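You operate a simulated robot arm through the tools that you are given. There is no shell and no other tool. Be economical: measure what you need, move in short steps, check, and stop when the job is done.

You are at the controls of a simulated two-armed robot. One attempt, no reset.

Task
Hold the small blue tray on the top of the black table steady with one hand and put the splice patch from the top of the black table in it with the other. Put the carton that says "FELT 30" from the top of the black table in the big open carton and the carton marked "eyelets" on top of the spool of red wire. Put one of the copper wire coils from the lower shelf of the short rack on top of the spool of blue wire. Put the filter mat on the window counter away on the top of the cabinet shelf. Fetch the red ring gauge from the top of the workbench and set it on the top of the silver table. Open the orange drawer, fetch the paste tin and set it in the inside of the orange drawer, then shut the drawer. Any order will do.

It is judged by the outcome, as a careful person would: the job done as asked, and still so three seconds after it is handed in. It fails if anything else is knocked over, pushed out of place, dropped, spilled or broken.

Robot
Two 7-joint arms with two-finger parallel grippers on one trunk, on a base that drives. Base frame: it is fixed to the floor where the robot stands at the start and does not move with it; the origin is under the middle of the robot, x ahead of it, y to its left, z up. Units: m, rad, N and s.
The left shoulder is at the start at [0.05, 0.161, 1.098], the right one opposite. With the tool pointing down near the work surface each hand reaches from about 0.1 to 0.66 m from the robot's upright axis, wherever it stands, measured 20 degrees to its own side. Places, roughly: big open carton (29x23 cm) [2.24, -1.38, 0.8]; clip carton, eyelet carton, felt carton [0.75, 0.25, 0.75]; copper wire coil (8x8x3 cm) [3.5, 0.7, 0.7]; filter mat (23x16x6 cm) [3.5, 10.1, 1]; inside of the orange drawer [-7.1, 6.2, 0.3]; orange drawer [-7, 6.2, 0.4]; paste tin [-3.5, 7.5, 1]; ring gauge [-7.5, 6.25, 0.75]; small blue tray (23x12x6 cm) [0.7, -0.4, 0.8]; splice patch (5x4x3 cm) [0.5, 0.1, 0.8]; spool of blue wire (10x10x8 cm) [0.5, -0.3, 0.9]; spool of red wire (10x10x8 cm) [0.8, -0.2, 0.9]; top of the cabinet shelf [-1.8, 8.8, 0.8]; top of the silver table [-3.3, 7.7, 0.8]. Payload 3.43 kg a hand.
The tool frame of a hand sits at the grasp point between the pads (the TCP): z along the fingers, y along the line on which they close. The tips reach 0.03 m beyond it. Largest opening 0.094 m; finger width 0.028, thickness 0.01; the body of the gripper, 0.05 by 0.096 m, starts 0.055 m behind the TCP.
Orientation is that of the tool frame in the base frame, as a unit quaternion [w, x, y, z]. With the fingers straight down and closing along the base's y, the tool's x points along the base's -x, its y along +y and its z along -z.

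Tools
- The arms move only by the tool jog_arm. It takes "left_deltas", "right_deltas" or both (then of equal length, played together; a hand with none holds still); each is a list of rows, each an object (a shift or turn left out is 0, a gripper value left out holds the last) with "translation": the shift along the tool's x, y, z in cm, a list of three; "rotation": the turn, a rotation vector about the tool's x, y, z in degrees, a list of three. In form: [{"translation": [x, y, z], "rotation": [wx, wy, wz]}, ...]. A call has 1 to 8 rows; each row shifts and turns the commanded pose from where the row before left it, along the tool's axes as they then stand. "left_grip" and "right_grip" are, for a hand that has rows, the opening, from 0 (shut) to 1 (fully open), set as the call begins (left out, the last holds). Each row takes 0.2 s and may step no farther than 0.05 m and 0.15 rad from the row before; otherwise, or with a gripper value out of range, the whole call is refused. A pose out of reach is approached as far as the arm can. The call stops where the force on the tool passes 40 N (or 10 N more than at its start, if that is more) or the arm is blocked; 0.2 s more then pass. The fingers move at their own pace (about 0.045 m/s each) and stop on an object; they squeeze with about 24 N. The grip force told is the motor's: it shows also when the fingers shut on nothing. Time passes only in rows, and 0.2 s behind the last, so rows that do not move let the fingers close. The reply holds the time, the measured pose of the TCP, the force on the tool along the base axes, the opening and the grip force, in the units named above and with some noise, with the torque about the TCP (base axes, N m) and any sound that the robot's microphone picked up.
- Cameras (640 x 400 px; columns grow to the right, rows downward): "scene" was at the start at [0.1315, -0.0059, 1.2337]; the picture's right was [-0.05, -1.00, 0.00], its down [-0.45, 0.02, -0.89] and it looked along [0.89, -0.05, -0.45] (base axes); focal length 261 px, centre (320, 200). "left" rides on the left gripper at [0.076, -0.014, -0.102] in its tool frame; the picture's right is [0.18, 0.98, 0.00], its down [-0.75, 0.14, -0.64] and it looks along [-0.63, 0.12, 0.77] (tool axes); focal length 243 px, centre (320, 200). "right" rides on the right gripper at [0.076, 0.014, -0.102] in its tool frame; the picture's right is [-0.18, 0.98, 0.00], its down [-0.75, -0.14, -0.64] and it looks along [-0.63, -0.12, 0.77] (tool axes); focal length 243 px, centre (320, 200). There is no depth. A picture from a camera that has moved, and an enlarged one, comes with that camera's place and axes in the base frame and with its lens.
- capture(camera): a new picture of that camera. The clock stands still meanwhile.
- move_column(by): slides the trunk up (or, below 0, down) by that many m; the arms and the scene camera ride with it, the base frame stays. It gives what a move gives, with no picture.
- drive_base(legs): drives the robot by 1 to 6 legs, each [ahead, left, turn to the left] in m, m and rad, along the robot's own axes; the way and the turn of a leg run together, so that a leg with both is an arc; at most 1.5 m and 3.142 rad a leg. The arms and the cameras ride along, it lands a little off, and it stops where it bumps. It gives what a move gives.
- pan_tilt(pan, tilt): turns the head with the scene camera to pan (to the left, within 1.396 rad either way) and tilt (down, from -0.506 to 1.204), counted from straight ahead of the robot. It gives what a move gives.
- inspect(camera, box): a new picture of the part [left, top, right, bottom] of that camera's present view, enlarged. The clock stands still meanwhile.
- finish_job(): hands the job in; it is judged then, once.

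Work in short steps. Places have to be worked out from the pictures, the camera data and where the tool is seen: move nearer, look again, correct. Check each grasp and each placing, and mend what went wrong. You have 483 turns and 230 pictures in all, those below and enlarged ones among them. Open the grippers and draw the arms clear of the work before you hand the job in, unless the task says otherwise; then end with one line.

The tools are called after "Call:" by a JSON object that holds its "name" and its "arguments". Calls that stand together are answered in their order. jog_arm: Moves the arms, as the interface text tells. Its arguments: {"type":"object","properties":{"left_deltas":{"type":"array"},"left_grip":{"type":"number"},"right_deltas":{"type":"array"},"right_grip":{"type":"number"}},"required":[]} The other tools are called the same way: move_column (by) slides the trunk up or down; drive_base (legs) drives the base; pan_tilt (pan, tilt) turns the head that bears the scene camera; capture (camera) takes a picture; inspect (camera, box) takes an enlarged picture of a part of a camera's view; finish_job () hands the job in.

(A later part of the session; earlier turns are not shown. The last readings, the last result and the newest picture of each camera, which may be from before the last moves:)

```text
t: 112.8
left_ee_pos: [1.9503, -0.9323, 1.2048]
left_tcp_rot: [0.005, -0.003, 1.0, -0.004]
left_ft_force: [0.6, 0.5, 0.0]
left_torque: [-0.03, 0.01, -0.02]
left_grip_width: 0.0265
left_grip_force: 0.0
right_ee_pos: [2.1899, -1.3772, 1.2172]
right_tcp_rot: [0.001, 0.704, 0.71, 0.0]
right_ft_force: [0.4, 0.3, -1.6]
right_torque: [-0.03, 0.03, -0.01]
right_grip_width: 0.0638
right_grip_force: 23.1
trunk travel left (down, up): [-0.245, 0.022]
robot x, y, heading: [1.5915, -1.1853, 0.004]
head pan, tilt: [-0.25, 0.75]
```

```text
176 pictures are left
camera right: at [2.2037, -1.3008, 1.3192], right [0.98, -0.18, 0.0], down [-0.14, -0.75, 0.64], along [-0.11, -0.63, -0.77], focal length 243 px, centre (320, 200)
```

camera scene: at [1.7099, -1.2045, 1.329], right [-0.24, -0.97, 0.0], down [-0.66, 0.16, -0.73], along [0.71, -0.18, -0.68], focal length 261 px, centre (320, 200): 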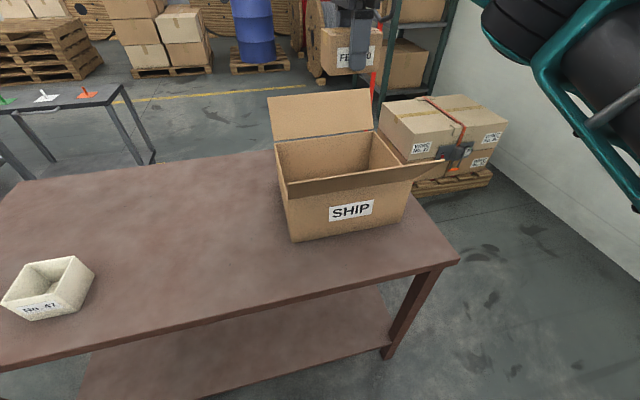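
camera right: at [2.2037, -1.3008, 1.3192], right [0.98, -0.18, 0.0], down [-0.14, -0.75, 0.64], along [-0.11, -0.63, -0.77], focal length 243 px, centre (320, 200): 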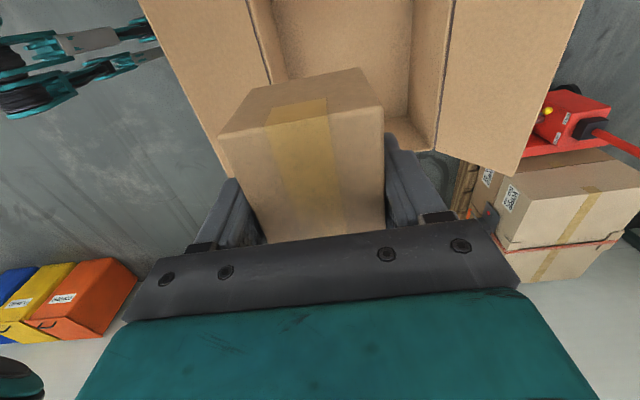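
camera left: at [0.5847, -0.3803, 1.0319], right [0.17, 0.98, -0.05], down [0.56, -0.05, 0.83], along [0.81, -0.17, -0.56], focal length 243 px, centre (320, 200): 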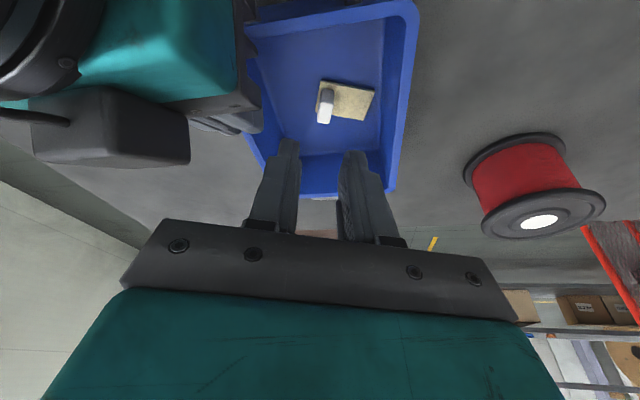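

The carton is slightly toward the near wall. I'll shift 2 cm ahead and lower partway.

Call:
{"name": "jog_arm", "arguments": {"right_deltas": [{"translation": [-0.3, 2, 1]}, {"translation": [0, 0, 4]}, {"translation": [0, 0, 4]}, {"translation": [0, 0, 4]}]}}

Call:
{"name": "capture", "arguments": {"camera": "right"}}

Call:
{"name": "inspect", "arguments": {"camera": "scene", "box": [240, 60, 480, 260]}}

```text
t: 113.8
left_ee_pos: [1.9499, -0.9356, 1.2057]
left_tcp_rot: [0.004, -0.001, 1.0, -0.002]
left_ft_force: [-0.5, -0.8, -1.1]
left_torque: [0.04, 0.0, -0.03]
left_grip_width: 0.0264
left_grip_force: 0.1
right_ee_pos: [2.2114, -1.3839, 1.0876]
right_tcp_rot: [0.0, 0.706, 0.708, 0.0]
right_ft_force: [0.2, -0.2, -1.4]
right_torque: [-0.01, 0.0, 0.0]
right_grip_width: 0.0639
right_grip_force: 23.9
trunk travel left (down, up): [-0.245, 0.022]
robot x, y, heading: [1.5924, -1.1851, 0.003]
head pan, tilt: [-0.25, 0.75]
```

```text
175 pictures are left
camera right: at [2.2244, -1.306, 1.1892], right [0.98, -0.18, 0.0], down [-0.14, -0.75, 0.64], along [-0.12, -0.63, -0.77], focal length 243 px, centre (320, 200)
```

right: 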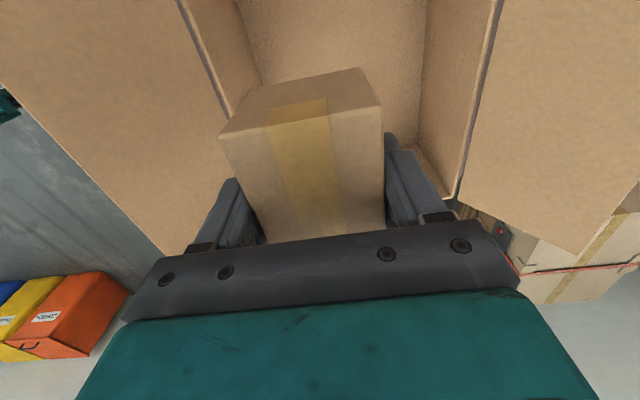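

```text
2.00 times, centred on (360, 160) of scene
camera zoom: at [1.7098, -1.2063, 1.3291], right [-0.24, -0.97, 0.0], down [-0.66, 0.17, -0.73], along [0.71, -0.18, -0.68], focal length 522 px, centre (240, 280)
```

zoom: 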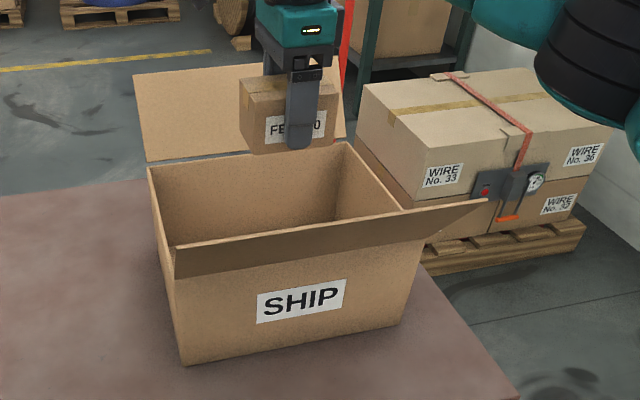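

The box interior spans x 2.126–2.349 and the hand fits. I'll lower into the box until touch.

Call:
{"name": "jog_arm", "arguments": {"right_deltas": [{"translation": [0, 0.5, 4]}, {"translation": [0, 0, 4]}, {"translation": [0, 0, 4]}, {"translation": [0, 0, 4]}, {"translation": [0, 0, 3]}]}}

Call:
{"name": "inspect", "arguments": {"camera": "scene", "box": [240, 60, 480, 260]}}

```text
t: 115.0
left_ee_pos: [1.9495, -0.9342, 1.2064]
left_tcp_rot: [0.005, -0.003, 1.0, -0.002]
left_ft_force: [-0.9, 0.5, -0.1]
left_torque: [0.0, -0.02, -0.01]
left_grip_width: 0.0262
left_grip_force: 0.1
right_ee_pos: [2.2149, -1.3808, 0.8972]
right_tcp_rot: [0.0, 0.706, 0.709, 0.0]
right_ft_force: [0.7, 1.0, -1.7]
right_torque: [0.04, 0.02, 0.0]
right_grip_width: 0.0639
right_grip_force: 23.8
trunk travel left (down, up): [-0.245, 0.022]
robot x, y, heading: [1.59, -1.1854, 0.002]
head pan, tilt: [-0.25, 0.75]
```

```text
2.00 times, centred on (360, 160) of scene
camera zoom: at [1.7096, -1.2055, 1.3291], right [-0.24, -0.97, 0.0], down [-0.66, 0.17, -0.73], along [0.71, -0.18, -0.68], focal length 522 px, centre (240, 280)
```

zoom: 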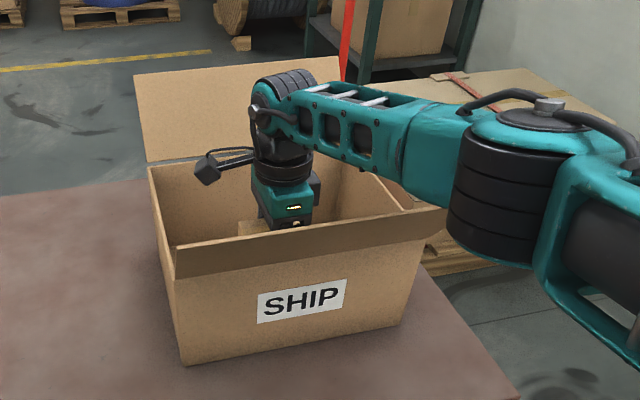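

The carton is about 3 cm off the floor, and the elbow is near the front flap. I'll lower 1 cm at a time and watch that the flap doesn't move.

Call:
{"name": "jog_arm", "arguments": {"right_deltas": [{"translation": [0, 0, 0.8]}, {"translation": [0, 0, 0.8]}]}}

Call:
{"name": "inspect", "arguments": {"camera": "scene", "box": [240, 60, 480, 260]}}

```text
t: 115.6
left_ee_pos: [1.949, -0.9338, 1.2059]
left_tcp_rot: [0.004, -0.002, 1.0, -0.003]
left_ft_force: [-0.7, 0.2, 0.0]
left_torque: [0.03, 0.01, 0.0]
left_grip_width: 0.0262
left_grip_force: 0.1
right_ee_pos: [2.2151, -1.3819, 0.8826]
right_tcp_rot: [0.0, 0.706, 0.708, 0.0]
right_ft_force: [-0.8, -0.2, -0.9]
right_torque: [0.02, 0.0, -0.02]
right_grip_width: 0.0642
right_grip_force: 23.8
trunk travel left (down, up): [-0.245, 0.022]
robot x, y, heading: [1.5889, -1.185, 0.007]
head pan, tilt: [-0.25, 0.75]
```

```text
2.00 times, centred on (360, 160) of scene
camera zoom: at [1.7094, -1.2056, 1.3291], right [-0.24, -0.97, 0.0], down [-0.66, 0.17, -0.73], along [0.71, -0.18, -0.68], focal length 522 px, centre (240, 280)
```

zoom: 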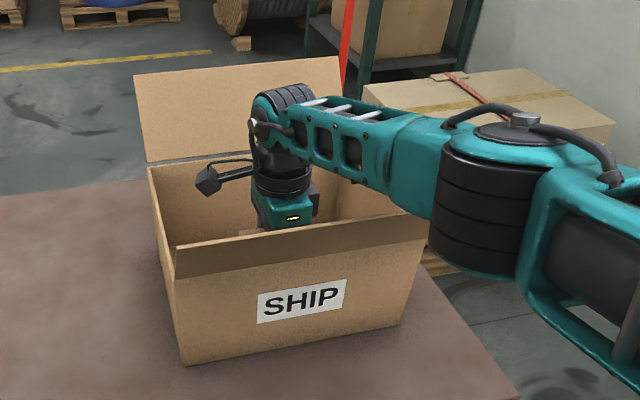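

Call:
{"name": "jog_arm", "arguments": {"right_deltas": [{"translation": [0, 0, 0.6]}, {"translation": [0, 0, 0.5]}]}}

Call:
{"name": "inspect", "arguments": {"camera": "scene", "box": [240, 60, 480, 260]}}

```text
t: 116.2
left_ee_pos: [1.9499, -0.9335, 1.2051]
left_tcp_rot: [0.004, -0.002, 1.0, -0.003]
left_ft_force: [0.9, 0.1, 0.1]
left_torque: [0.01, 0.0, 0.0]
left_grip_width: 0.0264
left_grip_force: 0.1
right_ee_pos: [2.2149, -1.3812, 0.8718]
right_tcp_rot: [0.0, 0.705, 0.709, 0.0]
right_ft_force: [-0.1, 0.3, -1.3]
right_torque: [-0.01, 0.0, 0.02]
right_grip_width: 0.0637
right_grip_force: 24.1
trunk travel left (down, up): [-0.245, 0.022]
robot x, y, heading: [1.5896, -1.1848, 0.006]
head pan, tilt: [-0.25, 0.75]
```

```text
2.00 times, centred on (360, 160) of scene
camera zoom: at [1.7094, -1.2055, 1.3291], right [-0.24, -0.97, 0.0], down [-0.66, 0.17, -0.73], along [0.71, -0.18, -0.68], focal length 522 px, centre (240, 280)
```

zoom: 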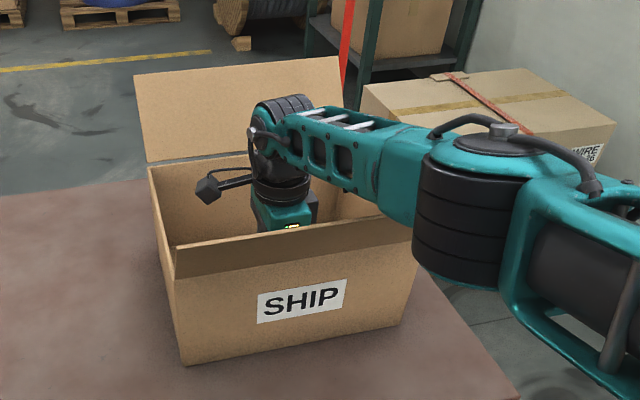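

Call:
{"name": "jog_arm", "arguments": {"right_deltas": [{"translation": [0, 0, 0.4]}, {"translation": [0, 0, 0.3]}]}}

```text
t: 116.8
left_ee_pos: [1.9499, -0.9336, 1.2052]
left_tcp_rot: [0.005, -0.003, 1.0, -0.003]
left_ft_force: [-0.8, 0.4, -0.6]
left_torque: [0.01, -0.03, -0.01]
left_grip_width: 0.0264
left_grip_force: 0.0
right_ee_pos: [2.2152, -1.3822, 0.8642]
right_tcp_rot: [0.0, 0.706, 0.708, 0.0]
right_ft_force: [-0.6, -0.4, -2.0]
right_torque: [-0.01, -0.01, -0.01]
right_grip_width: 0.0638
right_grip_force: 23.3
trunk travel left (down, up): [-0.245, 0.022]
robot x, y, heading: [1.5897, -1.1838, 0.002]
head pan, tilt: [-0.25, 0.75]
```

Call:
{"name": "jog_arm", "arguments": {"right_deltas": [{"translation": [0, 0, 0.4]}, {"translation": [0, 0, 0.4]}]}}

Call:
{"name": "inspect", "arguments": {"camera": "scene", "box": [240, 60, 480, 260]}}

```text
t: 117.4
left_ee_pos: [1.9494, -0.933, 1.2053]
left_tcp_rot: [0.004, -0.002, 1.0, -0.003]
left_ft_force: [0.5, 0.0, 0.8]
left_torque: [-0.04, 0.0, 0.03]
left_grip_width: 0.0261
left_grip_force: 0.0
right_ee_pos: [2.2133, -1.3812, 0.8559]
right_tcp_rot: [-0.001, 0.706, 0.708, 0.001]
right_ft_force: [-0.2, 0.4, -2.1]
right_torque: [0.0, 0.01, 0.0]
right_grip_width: 0.0639
right_grip_force: 24.2
trunk travel left (down, up): [-0.245, 0.022]
robot x, y, heading: [1.5886, -1.1831, 0.006]
head pan, tilt: [-0.25, 0.75]
```

```text
2.00 times, centred on (360, 160) of scene
camera zoom: at [1.7094, -1.2056, 1.3291], right [-0.24, -0.97, 0.0], down [-0.66, 0.17, -0.73], along [0.71, -0.18, -0.68], focal length 522 px, centre (240, 280)
```

zoom: 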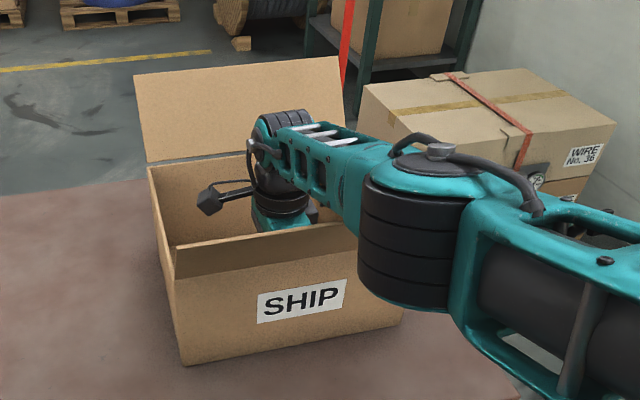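

Call:
{"name": "jog_arm", "arguments": {"right_deltas": [{"translation": [0, 0, 0.4]}, {"translation": [0, 0, 0.4]}]}}

Call:
{"name": "inspect", "arguments": {"camera": "scene", "box": [240, 60, 480, 260]}}

```text
t: 118.0
left_ee_pos: [1.9504, -0.9335, 1.2058]
left_tcp_rot: [0.005, -0.003, 1.0, -0.003]
left_ft_force: [0.4, 0.9, 0.0]
left_torque: [0.03, 0.0, 0.03]
left_grip_width: 0.0265
left_grip_force: 0.0
right_ee_pos: [2.2117, -1.3819, 0.8491]
right_tcp_rot: [-0.001, 0.706, 0.708, 0.0]
right_ft_force: [0.2, -0.5, -0.1]
right_torque: [-0.01, -0.07, 0.02]
right_grip_width: 0.0641
right_grip_force: 23.3
right hand out of reach, approached as far as the arm can: row 1
trunk travel left (down, up): [-0.245, 0.022]
robot x, y, heading: [1.5894, -1.1845, 0.007]
head pan, tilt: [-0.25, 0.75]
```

```text
2.00 times, centred on (360, 160) of scene
camera zoom: at [1.7094, -1.2057, 1.3291], right [-0.24, -0.97, 0.0], down [-0.66, 0.17, -0.73], along [0.71, -0.18, -0.68], focal length 522 px, centre (240, 280)
```

zoom: 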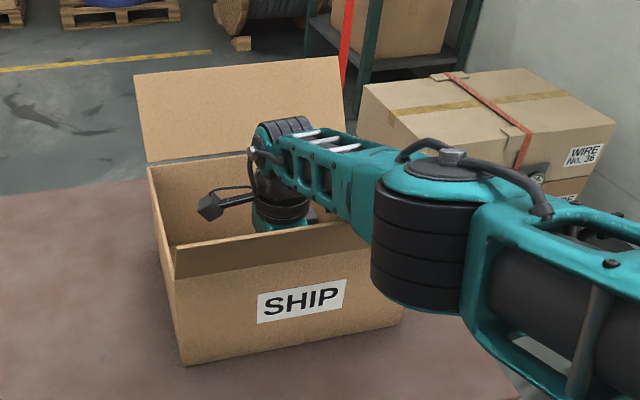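

The weight reading has dropped to about zero, so the carton is on the box floor. I'll open and rise straight up.

Call:
{"name": "jog_arm", "arguments": {"right_deltas": [{}, {}], "right_grip": 0.95}}

Call:
{"name": "jog_arm", "arguments": {"right_deltas": [{"translation": [0, 0, -2]}, {"translation": [0, 0, -4.5]}, {"translation": [0, 0, -4.5]}, {"translation": [0, 0, -4.5]}, {"translation": [0, 0, -4.5]}, {"translation": [0, 0, -4.5]}, {"translation": [0, 0, -4.5]}, {"translation": [0, 0, -4]}]}}

Call:
{"name": "capture", "arguments": {"camera": "right"}}

Call:
{"name": "inspect", "arguments": {"camera": "scene", "box": [240, 60, 480, 260]}}

```text
t: 118.6
left_ee_pos: [1.9503, -0.9333, 1.2064]
left_tcp_rot: [0.004, -0.003, 1.0, -0.003]
left_ft_force: [0.0, -0.8, -0.1]
left_torque: [0.02, 0.02, 0.04]
left_grip_width: 0.0262
left_grip_force: 0.1
right_ee_pos: [2.2109, -1.3824, 0.8488]
right_tcp_rot: [-0.001, 0.706, 0.708, 0.001]
right_ft_force: [0.2, 0.4, -0.6]
right_torque: [-0.01, -0.01, 0.03]
right_grip_width: 0.0895
right_grip_force: 0.0
trunk travel left (down, up): [-0.245, 0.022]
robot x, y, heading: [1.5866, -1.185, 0.007]
head pan, tilt: [-0.25, 0.75]
```

```text
t: 120.4
left_ee_pos: [1.9499, -0.9325, 1.2048]
left_tcp_rot: [0.004, -0.003, 1.0, -0.003]
left_ft_force: [-0.2, 0.8, -0.6]
left_torque: [-0.01, 0.0, -0.01]
left_grip_width: 0.0264
left_grip_force: 0.0
right_ee_pos: [2.2193, -1.3823, 1.1732]
right_tcp_rot: [0.001, 0.706, 0.709, 0.001]
right_ft_force: [-0.4, 0.2, -0.4]
right_torque: [-0.01, -0.06, 0.02]
right_grip_width: 0.089
right_grip_force: 0.1
right hand out of reach, approached as far as the arm can: row 1, 2, 3, 4, 7, 8
trunk travel left (down, up): [-0.245, 0.022]
robot x, y, heading: [1.5892, -1.1841, -0.002]
head pan, tilt: [-0.25, 0.75]
```

```text
168 pictures are left
camera right: at [2.2325, -1.305, 1.2748], right [0.98, -0.18, 0.0], down [-0.14, -0.75, 0.64], along [-0.11, -0.63, -0.77], focal length 243 px, centre (320, 200)
```

right: 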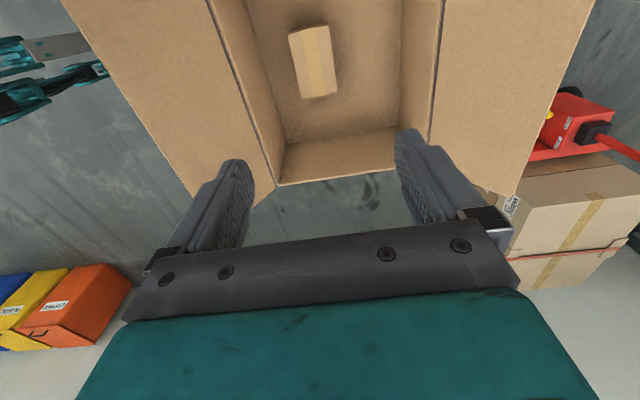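

```text
2.00 times, centred on (360, 160) of scene
camera zoom: at [1.7088, -1.2051, 1.3292], right [-0.24, -0.97, 0.0], down [-0.66, 0.17, -0.73], along [0.71, -0.18, -0.68], focal length 522 px, centre (240, 280)
```

zoom: 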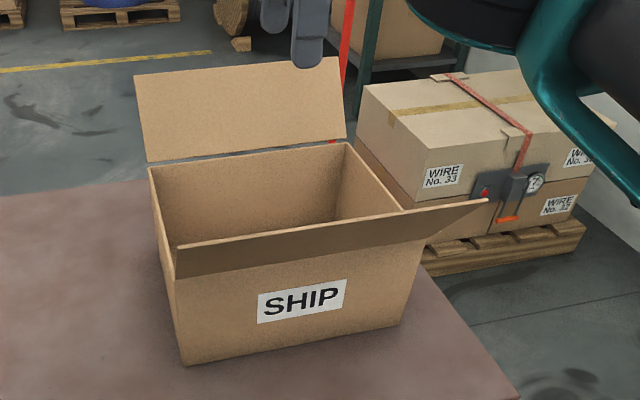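

The felt carton is inside the box and the box hasn't moved. Next are the copper coils: I'll retract, back off, slide left past the brown table and look toward the short rack near (3.5, .7).

Call:
{"name": "jog_arm", "arguments": {"right_deltas": [{"translation": [0, -4.5, 0]}, {"translation": [0, -4.5, 0]}, {"translation": [0, -4.5, 0]}, {"translation": [0, -4.5, 0]}, {"translation": [0, -4.5, 0]}, {"translation": [0, -3, 0]}]}}

Call:
{"name": "drive_base", "arguments": {"legs": [[-0.17, 0, 0], [0, 1.3, 0]]}}

Call:
{"name": "pan_tilt", "arguments": {"pan": 0.2, "tilt": 0.3}}

Call:
{"name": "capture", "arguments": {"camera": "scene"}}

```text
t: 121.8
left_ee_pos: [1.9504, -0.9335, 1.2063]
left_tcp_rot: [0.004, -0.003, 1.0, -0.002]
left_ft_force: [0.3, 0.1, -0.4]
left_torque: [0.01, 0.01, 0.04]
left_grip_width: 0.0262
left_grip_force: 0.2
right_ee_pos: [2.0058, -1.3809, 1.1805]
right_tcp_rot: [0.0, 0.707, 0.708, 0.0]
right_ft_force: [-0.1, 0.4, -0.8]
right_torque: [-0.01, 0.04, -0.03]
right_grip_width: 0.0892
right_grip_force: 0.1
right hand out of reach, approached as far as the arm can: row 1, 2
trunk travel left (down, up): [-0.245, 0.022]
robot x, y, heading: [1.5918, -1.1834, -0.0]
head pan, tilt: [-0.25, 0.75]
```

```text
t: 129.4
left_ee_pos: [1.7825, 0.3641, 1.2043]
left_tcp_rot: [0.005, 0.001, 1.0, -0.003]
left_ft_force: [0.1, 0.2, 0.6]
left_torque: [0.0, 0.0, 0.0]
left_grip_width: 0.0262
left_grip_force: 0.0
right_ee_pos: [1.8366, -0.084, 1.1808]
right_tcp_rot: [0.0, 0.708, 0.706, -0.001]
right_ft_force: [0.2, -0.3, -0.2]
right_torque: [-0.03, 0.01, 0.01]
right_grip_width: 0.0894
right_grip_force: 0.1
trunk travel left (down, up): [-0.245, 0.022]
robot x, y, heading: [1.4196, 0.1189, -0.004]
head pan, tilt: [-0.25, 0.75]
```

```text
t: 130.3
left_ee_pos: [1.7829, 0.3645, 1.2051]
left_tcp_rot: [0.005, 0.0, 1.0, -0.003]
left_ft_force: [-0.1, 0.5, -0.5]
left_torque: [0.01, 0.01, -0.01]
left_grip_width: 0.0262
left_grip_force: 0.1
right_ee_pos: [1.8369, -0.0834, 1.1818]
right_tcp_rot: [0.0, 0.708, 0.706, 0.0]
right_ft_force: [0.4, -0.1, -0.4]
right_torque: [-0.02, -0.03, -0.01]
right_grip_width: 0.0896
right_grip_force: 0.1
trunk travel left (down, up): [-0.245, 0.022]
robot x, y, heading: [1.4201, 0.1153, -0.006]
head pan, tilt: [0.201, 0.3]
```

```text
166 pictures are left
camera scene: at [1.5519, 0.1328, 1.3694], right [0.2, -0.98, 0.0], down [-0.29, -0.06, -0.96], along [0.94, 0.19, -0.3], focal length 261 px, centre (320, 200)
```

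scene: 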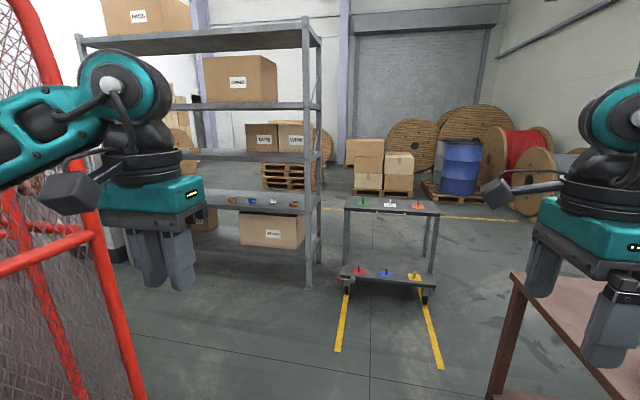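

Call:
{"name": "inspect", "arguments": {"camera": "scene", "box": [190, 140, 330, 290]}}

Call:
{"name": "inspect", "arguments": {"camera": "scene", "box": [330, 180, 450, 290]}}

```text
2.67 times, centred on (260, 215) of scene
camera zoom: at [1.5519, 0.1328, 1.3694], right [0.2, -0.98, 0.0], down [-0.29, -0.06, -0.96], along [0.94, 0.19, -0.3], focal length 696 px, centre (480, 160)
```

zoom: 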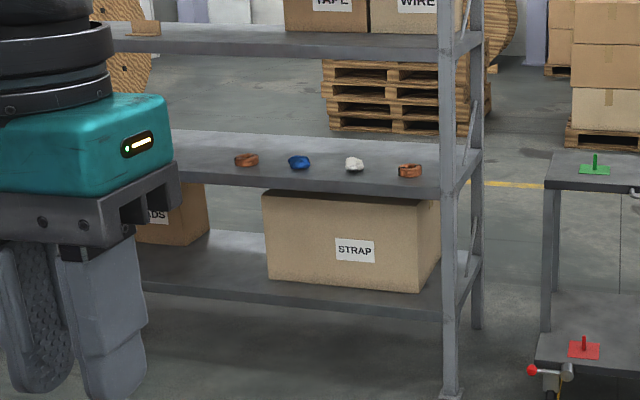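

```text
3.64 times, centred on (390, 235) of scene
camera zoom: at [1.5519, 0.1328, 1.3694], right [0.2, -0.98, 0.0], down [-0.29, -0.06, -0.96], along [0.94, 0.19, -0.3], focal length 949 px, centre (66, 73)
```

zoom: 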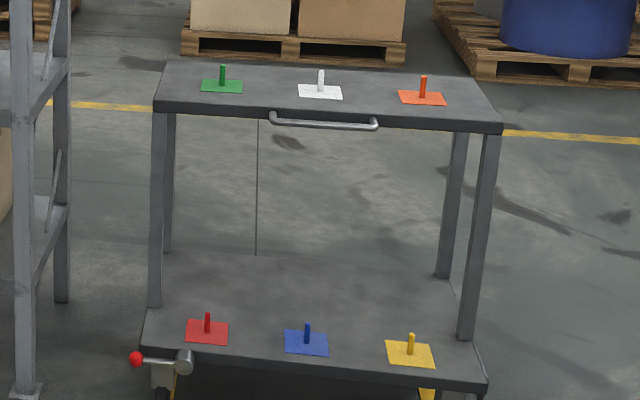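

The copper coils are on the mid-low shelf of the gray rack, at about (3.39, .71) and (3.38, 1.23). I'll drive nearer for a closer look.

Call:
{"name": "drive_base", "arguments": {"legs": [[1.0, 0, 0], [0.1, 0.4, 0]]}}

Call:
{"name": "pan_tilt", "arguments": {"pan": 0.1, "tilt": 0.5}}

Call:
{"name": "capture", "arguments": {"camera": "scene"}}

```text
t: 137.6
left_ee_pos: [2.8762, 0.7627, 1.2048]
left_tcp_rot: [0.005, -0.002, 1.0, -0.003]
left_ft_force: [-0.6, 0.2, 1.2]
left_torque: [-0.04, 0.01, 0.06]
left_grip_width: 0.0264
left_grip_force: 0.0
right_ee_pos: [2.9331, 0.3156, 1.1808]
right_tcp_rot: [0.0, 0.707, 0.708, 0.0]
right_ft_force: [0.3, -0.1, 0.2]
right_torque: [0.0, -0.04, 0.01]
right_grip_width: 0.0892
right_grip_force: 0.1
trunk travel left (down, up): [-0.245, 0.022]
robot x, y, heading: [2.5154, 0.5118, 0.003]
head pan, tilt: [0.201, 0.3]
```

```text
t: 138.3
left_ee_pos: [2.8773, 0.7629, 1.2056]
left_tcp_rot: [0.005, -0.002, 1.0, -0.003]
left_ft_force: [-0.3, -0.5, 0.7]
left_torque: [0.0, 0.04, -0.01]
left_grip_width: 0.0263
left_grip_force: 0.1
right_ee_pos: [2.9328, 0.3148, 1.1808]
right_tcp_rot: [0.0, 0.707, 0.708, 0.0]
right_ft_force: [0.0, -0.5, 0.2]
right_torque: [0.06, 0.01, 0.0]
right_grip_width: 0.0893
right_grip_force: 0.1
trunk travel left (down, up): [-0.245, 0.022]
robot x, y, heading: [2.5188, 0.516, 0.004]
head pan, tilt: [0.099, 0.499]
```

```text
163 pictures are left
camera scene: at [2.6468, 0.5202, 1.3511], right [0.1, -0.99, 0.0], down [-0.48, -0.05, -0.88], along [0.87, 0.09, -0.48], focal length 261 px, centre (320, 200)
```

scene: 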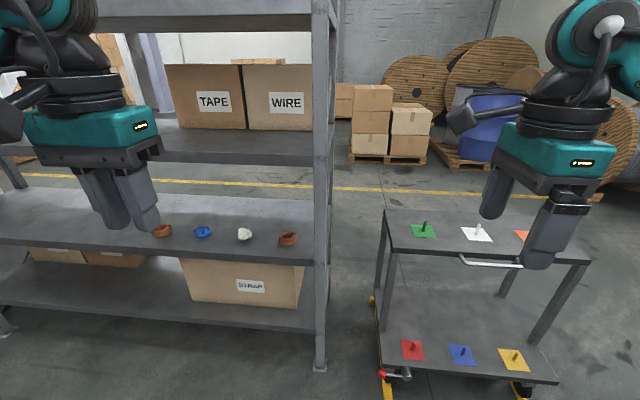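

Call:
{"name": "inspect", "arguments": {"camera": "scene", "box": [140, 190, 340, 290]}}

```text
3.20 times, centred on (240, 240) of scene
camera zoom: at [2.6468, 0.5202, 1.3511], right [0.1, -0.99, 0.0], down [-0.48, -0.05, -0.88], along [0.87, 0.09, -0.48], focal length 835 px, centre (576, 72)
```

zoom: 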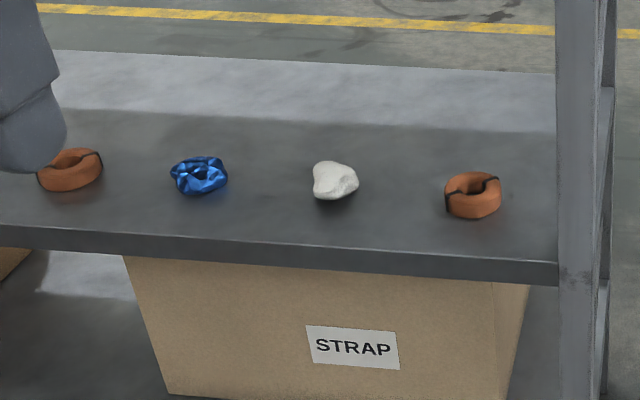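

The right-hand coil is centred at about (3.40, .717) with the shelf at z≈.755. I'll lean the left hand 45°, lower the trunk and approach.

Call:
{"name": "jog_arm", "arguments": {"left_deltas": [{"rotation": [0, -7.5, 0]}, {"rotation": [0, -7.5, 0]}, {"rotation": [0, -7.5, 0]}, {"rotation": [0, -7.5, 0]}, {"rotation": [0, -7.5, 0]}, {"rotation": [0, -7.5, 0]}], "left_grip": 1}}

Call:
{"name": "move_column", "arguments": {"by": -0.17}}

Call:
{"name": "drive_base", "arguments": {"legs": [[0.26, 0.02, 0]]}}

Call:
{"name": "capture", "arguments": {"camera": "left"}}

Call:
{"name": "capture", "arguments": {"camera": "scene"}}

```text
t: 139.7
left_ee_pos: [2.8843, 0.7621, 1.2097]
left_tcp_rot: [0.387, -0.002, 0.922, -0.002]
left_ft_force: [-0.6, -0.1, -0.3]
left_torque: [0.02, -0.04, -0.02]
left_grip_width: 0.0942
left_grip_force: 0.0
left hand out of reach, approached as far as the arm can: row 6
right_ee_pos: [2.934, 0.3148, 1.1807]
right_tcp_rot: [0.0, 0.706, 0.708, 0.0]
right_ft_force: [-0.2, 0.1, -0.9]
right_torque: [0.03, -0.02, 0.0]
right_grip_width: 0.0893
right_grip_force: 0.1
trunk travel left (down, up): [-0.245, 0.022]
robot x, y, heading: [2.5168, 0.5109, 0.0]
head pan, tilt: [0.099, 0.499]
```

```text
t: 141.7
left_ee_pos: [2.8842, 0.7626, 1.0403]
left_tcp_rot: [0.385, -0.003, 0.923, -0.001]
left_ft_force: [0.3, -0.7, 0.0]
left_torque: [0.0, 0.0, 0.01]
left_grip_width: 0.0942
left_grip_force: 0.1
right_ee_pos: [2.9337, 0.3136, 1.0109]
right_tcp_rot: [0.0, 0.706, 0.708, 0.0]
right_ft_force: [-0.7, -0.7, 0.6]
right_torque: [-0.02, 0.02, 0.0]
right_grip_width: 0.0894
right_grip_force: 0.1
trunk travel left (down, up): [-0.075, 0.192]
robot x, y, heading: [2.5151, 0.5133, -0.002]
head pan, tilt: [0.099, 0.499]
```

```text
t: 143.5
left_ee_pos: [3.1436, 0.7832, 1.0401]
left_tcp_rot: [0.386, -0.002, 0.923, -0.002]
left_ft_force: [0.3, 1.0, -0.2]
left_torque: [0.01, 0.0, 0.0]
left_grip_width: 0.094
left_grip_force: 0.0
right_ee_pos: [3.1925, 0.3357, 1.0114]
right_tcp_rot: [0.001, 0.708, 0.707, 0.0]
right_ft_force: [0.4, -0.8, 0.3]
right_torque: [0.0, 0.01, -0.02]
right_grip_width: 0.0892
right_grip_force: 0.2
trunk travel left (down, up): [-0.075, 0.192]
robot x, y, heading: [2.7765, 0.5337, 0.002]
head pan, tilt: [0.099, 0.499]
```

```text
161 pictures are left
camera left: at [3.0165, 0.7678, 1.0578], right [-0.13, 0.98, -0.14], down [0.07, 0.15, 0.99], along [0.99, 0.12, -0.09], focal length 243 px, centre (320, 200)
```

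left: 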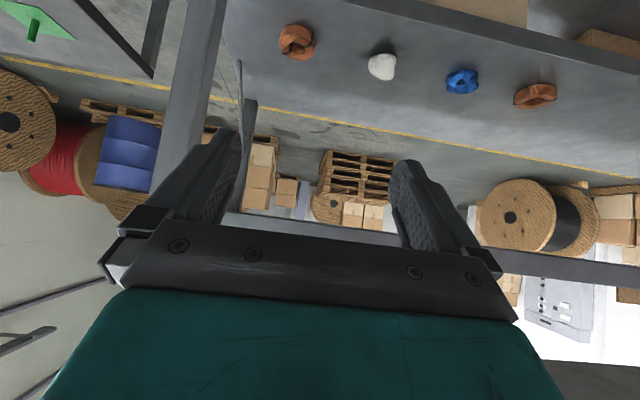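

```text
160 pictures are left
camera scene: at [2.9057, 0.5406, 1.181], right [0.1, -0.99, 0.0], down [-0.48, -0.05, -0.88], along [0.87, 0.09, -0.48], focal length 261 px, centre (320, 200)
```

scene: 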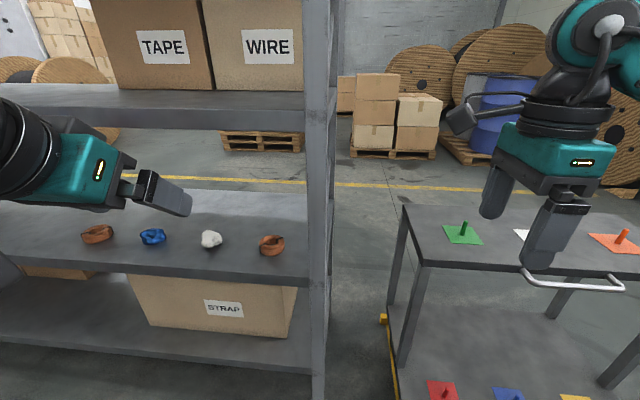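

The hand is leaning 45°. I'll move along the tool axis to a pre-grasp at (3.30, .72, .874).

Call:
{"name": "jog_arm", "arguments": {"left_deltas": [{"translation": [0.17, -1.2, 4.5]}, {"translation": [0.17, -1.2, 4.5]}, {"translation": [0.17, -1.2, 4.5]}, {"translation": [0.17, -1.2, 4.5]}, {"translation": [0.17, -1.2, 4.5]}]}}

Call:
{"name": "capture", "arguments": {"camera": "left"}}

Call:
{"name": "capture", "arguments": {"camera": "scene"}}

```text
t: 144.7
left_ee_pos: [3.298, 0.7224, 0.876]
left_tcp_rot: [0.386, -0.001, 0.922, -0.003]
left_ft_force: [0.0, -0.6, 0.0]
left_torque: [-0.01, -0.02, 0.0]
left_grip_width: 0.0939
left_grip_force: 0.0
right_ee_pos: [3.192, 0.3356, 1.0114]
right_tcp_rot: [0.0, 0.708, 0.707, 0.0]
right_ft_force: [0.5, -0.2, 0.0]
right_torque: [0.01, 0.02, 0.0]
right_grip_width: 0.0893
right_grip_force: 0.1
trunk travel left (down, up): [-0.075, 0.192]
robot x, y, heading: [2.7739, 0.5345, 0.003]
head pan, tilt: [0.099, 0.499]
```

```text
159 pictures are left
camera left: at [3.1715, 0.7074, 0.8932], right [-0.13, 0.98, -0.14], down [0.07, 0.15, 0.99], along [0.99, 0.12, -0.09], focal length 243 px, centre (320, 200)
```

left: 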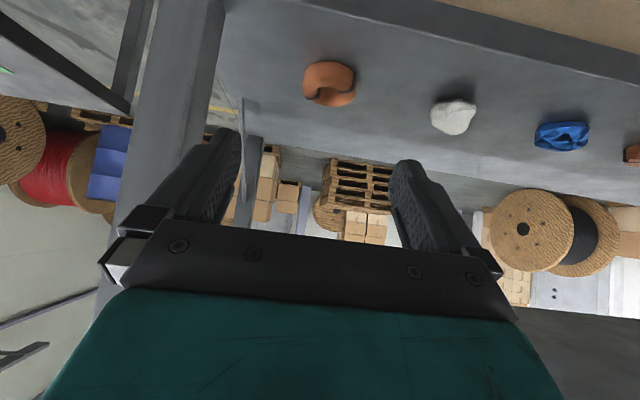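

```text
158 pictures are left
camera scene: at [2.9056, 0.5405, 1.1811], right [0.1, -0.99, 0.0], down [-0.48, -0.05, -0.88], along [0.87, 0.09, -0.48], focal length 261 px, centre (320, 200)
```

scene: 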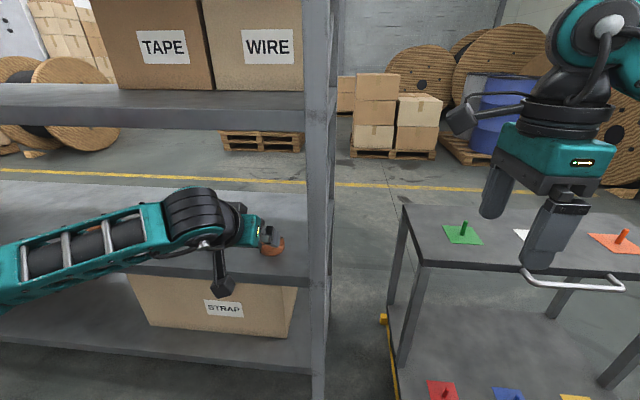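

Triangulating both views puts the coil at about (3.488, .738, .702), deeper and lower than I thought. I'll advance most of the way and re-check.

Call:
{"name": "jog_arm", "arguments": {"left_deltas": [{"translation": [-0.2, 0.4, 4.5]}, {"translation": [-0.2, 0.4, 4.5]}, {"translation": [-0.2, 0.4, 4.5]}]}}

Call:
{"name": "capture", "arguments": {"camera": "left"}}

Call:
{"name": "inspect", "arguments": {"camera": "scene", "box": [180, 170, 340, 300]}}

```text
t: 145.5
left_ee_pos: [3.3988, 0.7339, 0.7852]
left_tcp_rot: [0.386, -0.001, 0.922, -0.003]
left_ft_force: [0.9, -0.8, -0.2]
left_torque: [0.02, 0.03, 0.01]
left_grip_width: 0.094
left_grip_force: 0.1
right_ee_pos: [3.1915, 0.3348, 1.0111]
right_tcp_rot: [-0.001, 0.707, 0.707, 0.0]
right_ft_force: [-0.2, -0.2, 0.2]
right_torque: [0.0, 0.0, 0.01]
right_grip_width: 0.0895
right_grip_force: 0.0
trunk travel left (down, up): [-0.075, 0.192]
robot x, y, heading: [2.7751, 0.5306, 0.006]
head pan, tilt: [0.099, 0.499]
```

```text
157 pictures are left
camera left: at [3.2718, 0.7194, 0.8036], right [-0.13, 0.98, -0.14], down [0.07, 0.15, 0.99], along [0.99, 0.12, -0.09], focal length 243 px, centre (320, 200)
```

left: 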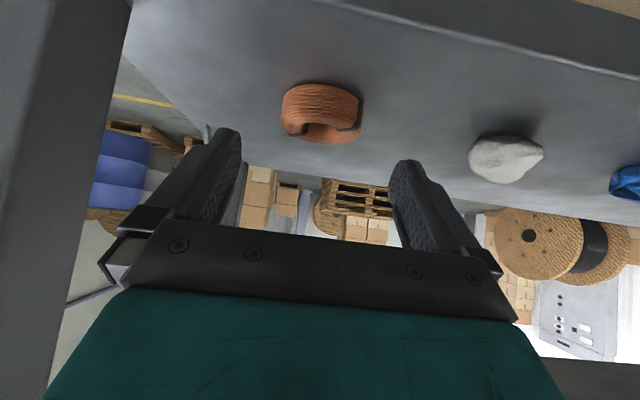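

```text
3.08 times, centred on (260, 235) of scene
camera zoom: at [2.9056, 0.5405, 1.1811], right [0.1, -0.99, 0.0], down [-0.48, -0.05, -0.88], along [0.87, 0.09, -0.48], focal length 803 px, centre (505, 92)
```

zoom: 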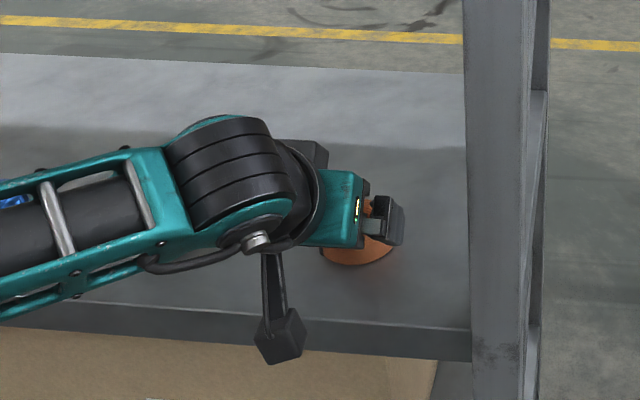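

The coil is at (3.493, .735). I'll go in the last 10 cm and close.

Call:
{"name": "jog_arm", "arguments": {"left_deltas": [{"translation": [-0.3, 0, 3.3]}, {"translation": [-0.3, 0.1, 3.3]}, {"translation": [-0.25, 0.1, 3.0]}]}}

Call:
{"name": "capture", "arguments": {"camera": "left"}}

```text
t: 146.3
left_ee_pos: [3.4718, 0.7362, 0.7324]
left_tcp_rot: [0.389, -0.002, 0.921, -0.002]
left_ft_force: [-19.4, -0.9, 19.4]
left_torque: [0.91, 0.33, 0.97]
left_grip_width: 0.0927
left_grip_force: 0.1
right_ee_pos: [3.1889, 0.3339, 1.0127]
right_tcp_rot: [0.0, 0.706, 0.708, 0.002]
right_ft_force: [-0.5, -0.5, 0.6]
right_torque: [-0.02, 0.0, 0.02]
right_grip_width: 0.0889
right_grip_force: 0.1
trunk travel left (down, up): [-0.075, 0.192]
robot x, y, heading: [2.7718, 0.5299, 0.001]
head pan, tilt: [0.099, 0.499]
```

```text
155 pictures are left
camera left: at [3.3442, 0.7207, 0.748], right [-0.13, 0.98, -0.14], down [0.06, 0.15, 0.99], along [0.99, 0.12, -0.08], focal length 243 px, centre (320, 200)
```

left: 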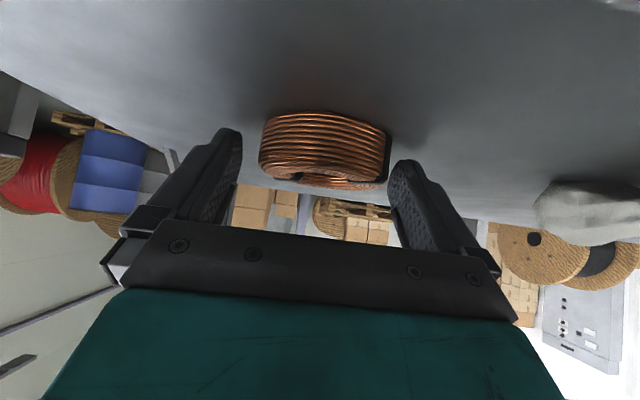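

Only the +y finger touched the ring's edge, because the ring sits about 7 mm further left. I'll back off 2.5 cm, shift +0.7 cm and re-enter.

Call:
{"name": "jog_arm", "arguments": {"left_deltas": [{"translation": [0, 0, -2.5]}, {"translation": [0, 0.75, 0]}]}}

Call:
{"name": "capture", "arguments": {"camera": "left"}}

```text
t: 146.9
left_ee_pos: [3.454, 0.7448, 0.7413]
left_tcp_rot: [0.386, -0.003, 0.922, -0.001]
left_ft_force: [0.0, 0.3, 0.0]
left_torque: [-0.04, 0.0, -0.02]
left_grip_width: 0.094
left_grip_force: 0.1
right_ee_pos: [3.1913, 0.3353, 1.0111]
right_tcp_rot: [0.001, 0.707, 0.707, 0.0]
right_ft_force: [0.3, 0.7, 0.1]
right_torque: [0.03, 0.01, -0.01]
right_grip_width: 0.0894
right_grip_force: 0.1
trunk travel left (down, up): [-0.075, 0.192]
robot x, y, heading: [2.7742, 0.5309, 0.001]
head pan, tilt: [0.099, 0.499]
```

```text
154 pictures are left
camera left: at [3.3275, 0.7291, 0.76], right [-0.13, 0.98, -0.14], down [0.07, 0.15, 0.99], along [0.99, 0.12, -0.09], focal length 243 px, centre (320, 200)
```

left: 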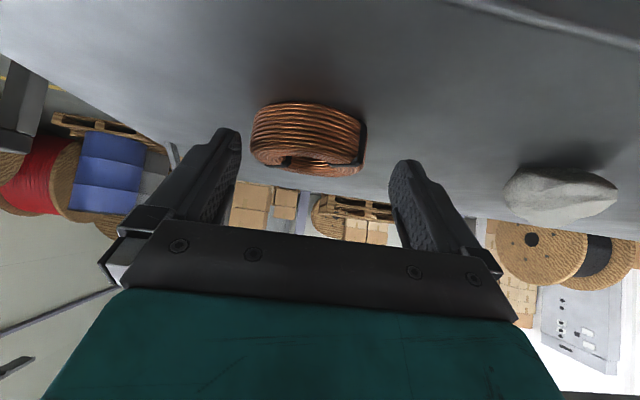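

The ring's centre is at y≈.741, so I overshot slightly. I'll shift back 4 mm and advance 3.5 cm.

Call:
{"name": "jog_arm", "arguments": {"left_deltas": [{"translation": [0, -0.4, 0]}, {"translation": [-0.1, 0, 1.5]}, {"translation": [-0.1, 0, 1.2]}, {"translation": [-0.1, 0, 0.8]}]}}

Call:
{"name": "capture", "arguments": {"camera": "left"}}

```text
t: 148.0
left_ee_pos: [3.4824, 0.7385, 0.7313]
left_tcp_rot: [0.393, -0.002, 0.919, -0.003]
left_ft_force: [-14.7, -1.5, 21.7]
left_torque: [0.94, 0.22, 0.9]
left_grip_width: 0.0927
left_grip_force: 0.0
right_ee_pos: [3.1878, 0.3335, 1.0121]
right_tcp_rot: [0.001, 0.707, 0.708, 0.002]
right_ft_force: [0.8, 1.0, 0.5]
right_torque: [-0.01, -0.02, -0.02]
right_grip_width: 0.0891
right_grip_force: 0.3
trunk travel left (down, up): [-0.075, 0.192]
robot x, y, heading: [2.7762, 0.5339, 0.003]
head pan, tilt: [0.099, 0.499]
stopped in row 4 (left hand): the force on the tool passed its limit (the readings are from after the stop); the commanded pose is now the measured one
```

```text
153 pictures are left
camera left: at [3.354, 0.7232, 0.747], right [-0.13, 0.98, -0.14], down [0.06, 0.15, 0.99], along [0.99, 0.12, -0.07], focal length 243 px, centre (320, 200)
```

left: 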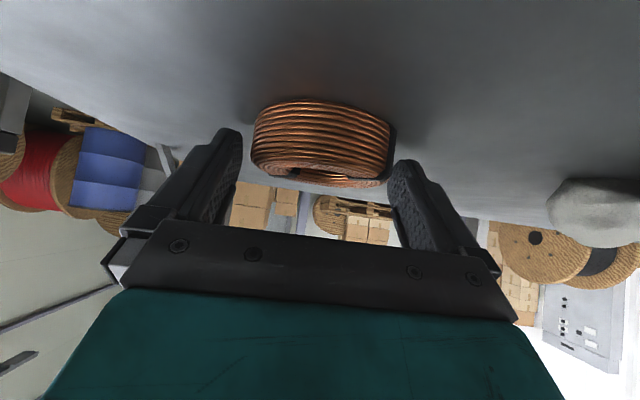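

The ring now lies between the fingers, with the tip pressing on something at +y. I'll ease back 3 mm, shift +3 mm, and close.

Call:
{"name": "jog_arm", "arguments": {"left_deltas": [{"translation": [0, 0.4, -0.3]}, {}]}}

Call:
{"name": "jog_arm", "arguments": {"left_deltas": [{}, {}, {}], "left_grip": 0}}

Call:
{"name": "capture", "arguments": {"camera": "left"}}

```text
t: 148.6
left_ee_pos: [3.4809, 0.7398, 0.7314]
left_tcp_rot: [0.393, 0.0, 0.92, -0.004]
left_ft_force: [11.3, -8.2, 15.9]
left_torque: [0.48, -0.56, -0.71]
left_grip_width: 0.0899
left_grip_force: 0.0
right_ee_pos: [3.1918, 0.3335, 1.0113]
right_tcp_rot: [0.0, 0.707, 0.708, 0.002]
right_ft_force: [0.2, -0.1, -0.2]
right_torque: [-0.02, 0.03, 0.01]
right_grip_width: 0.0892
right_grip_force: 0.0
trunk travel left (down, up): [-0.075, 0.192]
robot x, y, heading: [2.7736, 0.532, -0.003]
head pan, tilt: [0.099, 0.499]
```

```text
t: 149.4
left_ee_pos: [3.4802, 0.7462, 0.7307]
left_tcp_rot: [0.392, -0.004, 0.92, 0.001]
left_ft_force: [4.0, 8.4, 18.6]
left_torque: [1.17, -0.39, -0.04]
left_grip_width: 0.0734
left_grip_force: 23.9
right_ee_pos: [3.1903, 0.3358, 1.0128]
right_tcp_rot: [0.0, 0.706, 0.708, 0.002]
right_ft_force: [0.4, 0.2, -0.2]
right_torque: [-0.02, -0.01, 0.0]
right_grip_width: 0.0893
right_grip_force: 0.1
trunk travel left (down, up): [-0.075, 0.192]
robot x, y, heading: [2.7743, 0.5331, 0.005]
head pan, tilt: [0.099, 0.499]
```

```text
152 pictures are left
camera left: at [3.3527, 0.731, 0.7472], right [-0.13, 0.98, -0.13], down [0.06, 0.14, 0.99], along [0.99, 0.12, -0.08], focal length 243 px, centre (320, 200)
```

left: 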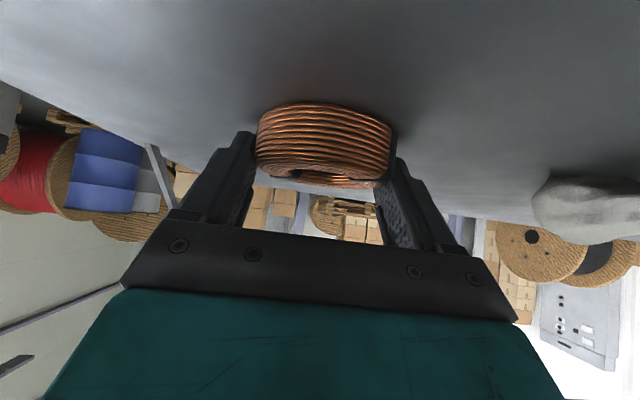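

It closed at 73 mm, less than the 80 mm diameter, so the fingers are on the near chord. I'll reopen, lift 3 mm, move 1.2 cm deeper and close again.

Call:
{"name": "jog_arm", "arguments": {"left_deltas": [{}, {"translation": [-0.2, 0.0, -0.2]}, {"translation": [-0.85, 0, 0.85]}], "left_grip": 1}}

Call:
{"name": "capture", "arguments": {"camera": "left"}}

```text
t: 150.2
left_ee_pos: [3.4878, 0.7433, 0.732]
left_tcp_rot: [0.389, -0.003, 0.921, -0.002]
left_ft_force: [-19.6, -3.7, 20.3]
left_torque: [0.89, 0.36, 0.89]
left_grip_width: 0.092
left_grip_force: 0.2
right_ee_pos: [3.1886, 0.3336, 1.0133]
right_tcp_rot: [0.001, 0.706, 0.708, 0.002]
right_ft_force: [1.0, -0.2, 0.3]
right_torque: [-0.03, 0.01, -0.01]
right_grip_width: 0.0894
right_grip_force: 0.1
trunk travel left (down, up): [-0.075, 0.192]
robot x, y, heading: [2.7753, 0.5317, 0.001]
head pan, tilt: [0.099, 0.499]
```

```text
151 pictures are left
camera left: at [3.3615, 0.7284, 0.7482], right [-0.13, 0.98, -0.14], down [0.06, 0.15, 0.99], along [0.99, 0.12, -0.08], focal length 243 px, centre (320, 200)
```

left: 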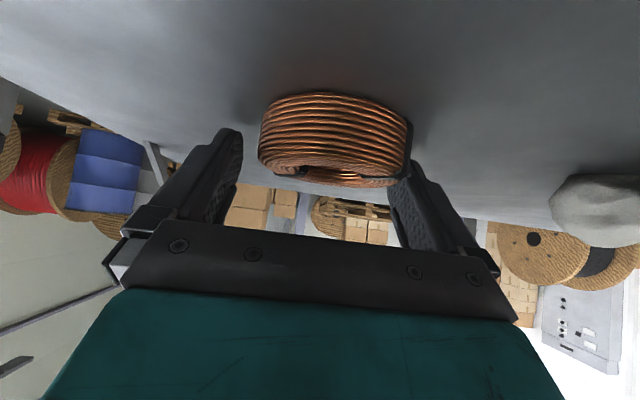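

The ring sits to the +y side of the gap and the right finger is pushing it. I'll back off 1.5 cm, shift +0.8 cm and advance.

Call:
{"name": "jog_arm", "arguments": {"left_deltas": [{"translation": [0, 0, -1.5]}, {"translation": [0, 0.8, 0]}]}}

Call:
{"name": "capture", "arguments": {"camera": "left"}}

```text
t: 150.8
left_ee_pos: [3.4813, 0.7526, 0.7393]
left_tcp_rot: [0.389, -0.001, 0.921, -0.003]
left_ft_force: [-0.5, 0.4, -0.6]
left_torque: [-0.03, 0.03, -0.04]
left_grip_width: 0.0939
left_grip_force: 0.0
right_ee_pos: [3.1916, 0.3356, 1.0111]
right_tcp_rot: [0.0, 0.706, 0.708, 0.0]
right_ft_force: [0.1, -0.1, 0.0]
right_torque: [-0.01, 0.0, 0.0]
right_grip_width: 0.0893
right_grip_force: 0.1
trunk travel left (down, up): [-0.075, 0.192]
robot x, y, heading: [2.7732, 0.5322, 0.004]
head pan, tilt: [0.099, 0.499]
```

```text
150 pictures are left
camera left: at [3.3533, 0.7365, 0.7558], right [-0.13, 0.98, -0.14], down [0.07, 0.15, 0.99], along [0.99, 0.12, -0.08], focal length 243 px, centre (320, 200)
```

left: 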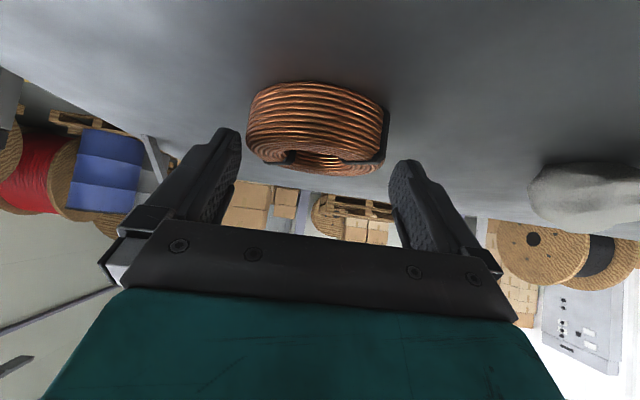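

The ring is now centred laterally, but the fingers are about 1.8 cm too high. I'll go straight down and then close.

Call:
{"name": "jog_arm", "arguments": {"left_deltas": [{"translation": [0.6, 0, 0.5]}, {"translation": [0.5, 0, 0.45]}, {"translation": [0.3, 0, 0.2]}]}}

Call:
{"name": "jog_arm", "arguments": {"left_deltas": [{}, {}, {}], "left_grip": 0}}

Call:
{"name": "capture", "arguments": {"camera": "left"}}

```text
t: 151.6
left_ee_pos: [3.4791, 0.753, 0.7301]
left_tcp_rot: [0.395, -0.002, 0.919, -0.001]
left_ft_force: [-12.7, 0.7, 31.1]
left_torque: [1.62, 0.0, 0.81]
left_grip_width: 0.094
left_grip_force: 0.0
right_ee_pos: [3.1883, 0.335, 1.0134]
right_tcp_rot: [0.001, 0.706, 0.708, 0.003]
right_ft_force: [0.2, 0.2, 0.3]
right_torque: [0.01, -0.03, 0.01]
right_grip_width: 0.0894
right_grip_force: 0.0
trunk travel left (down, up): [-0.075, 0.192]
robot x, y, heading: [2.7744, 0.5348, -0.002]
head pan, tilt: [0.099, 0.499]
```

```text
t: 152.4
left_ee_pos: [3.4805, 0.7545, 0.7311]
left_tcp_rot: [0.395, -0.001, 0.919, 0.0]
left_ft_force: [-4.1, 14.7, 32.0]
left_torque: [1.75, -0.17, 0.33]
left_grip_width: 0.0733
left_grip_force: 24.1
right_ee_pos: [3.1888, 0.335, 1.0125]
right_tcp_rot: [0.001, 0.706, 0.708, 0.002]
right_ft_force: [0.7, 0.6, 0.3]
right_torque: [-0.01, -0.01, 0.0]
right_grip_width: 0.0895
right_grip_force: 0.1
trunk travel left (down, up): [-0.075, 0.192]
robot x, y, heading: [2.7749, 0.5339, 0.004]
head pan, tilt: [0.099, 0.499]
```

```text
149 pictures are left
camera left: at [3.353, 0.7384, 0.7459], right [-0.13, 0.98, -0.14], down [0.05, 0.14, 0.99], along [0.99, 0.12, -0.07], focal length 243 px, centre (320, 200)
```

left: 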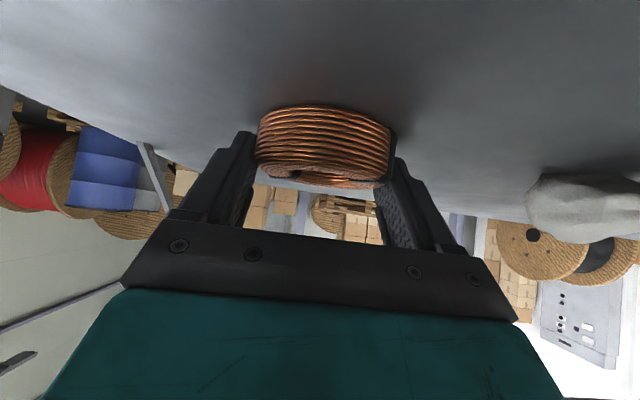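

The 73 mm grip is repeatable and is likely the ring's true gripped width. I'll lift gently and see whether it comes along.

Call:
{"name": "jog_arm", "arguments": {"left_deltas": [{"translation": [-0.7, 0, -0.7]}, {"translation": [-1.0, 0, -1.0]}, {"translation": [-1.0, 0, -1.0]}]}}

Call:
{"name": "capture", "arguments": {"camera": "left"}}

```text
t: 153.2
left_ee_pos: [3.4772, 0.7501, 0.7578]
left_tcp_rot: [0.388, -0.001, 0.922, -0.004]
left_ft_force: [0.2, 0.7, -2.5]
left_torque: [-0.01, -0.03, -0.02]
left_grip_width: 0.0733
left_grip_force: 24.3
right_ee_pos: [3.1925, 0.3343, 1.0107]
right_tcp_rot: [0.001, 0.707, 0.708, 0.0]
right_ft_force: [0.5, 0.6, 0.3]
right_torque: [-0.03, -0.01, 0.07]
right_grip_width: 0.0891
right_grip_force: 0.0
trunk travel left (down, up): [-0.075, 0.192]
robot x, y, heading: [2.7761, 0.5335, 0.009]
head pan, tilt: [0.099, 0.499]
```

```text
148 pictures are left
camera left: at [3.3502, 0.7352, 0.7752], right [-0.13, 0.98, -0.14], down [0.07, 0.15, 0.99], along [0.99, 0.12, -0.09], focal length 243 px, centre (320, 200)
```

left: 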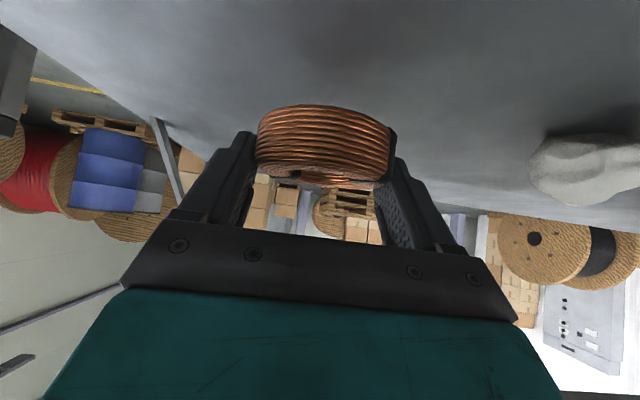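

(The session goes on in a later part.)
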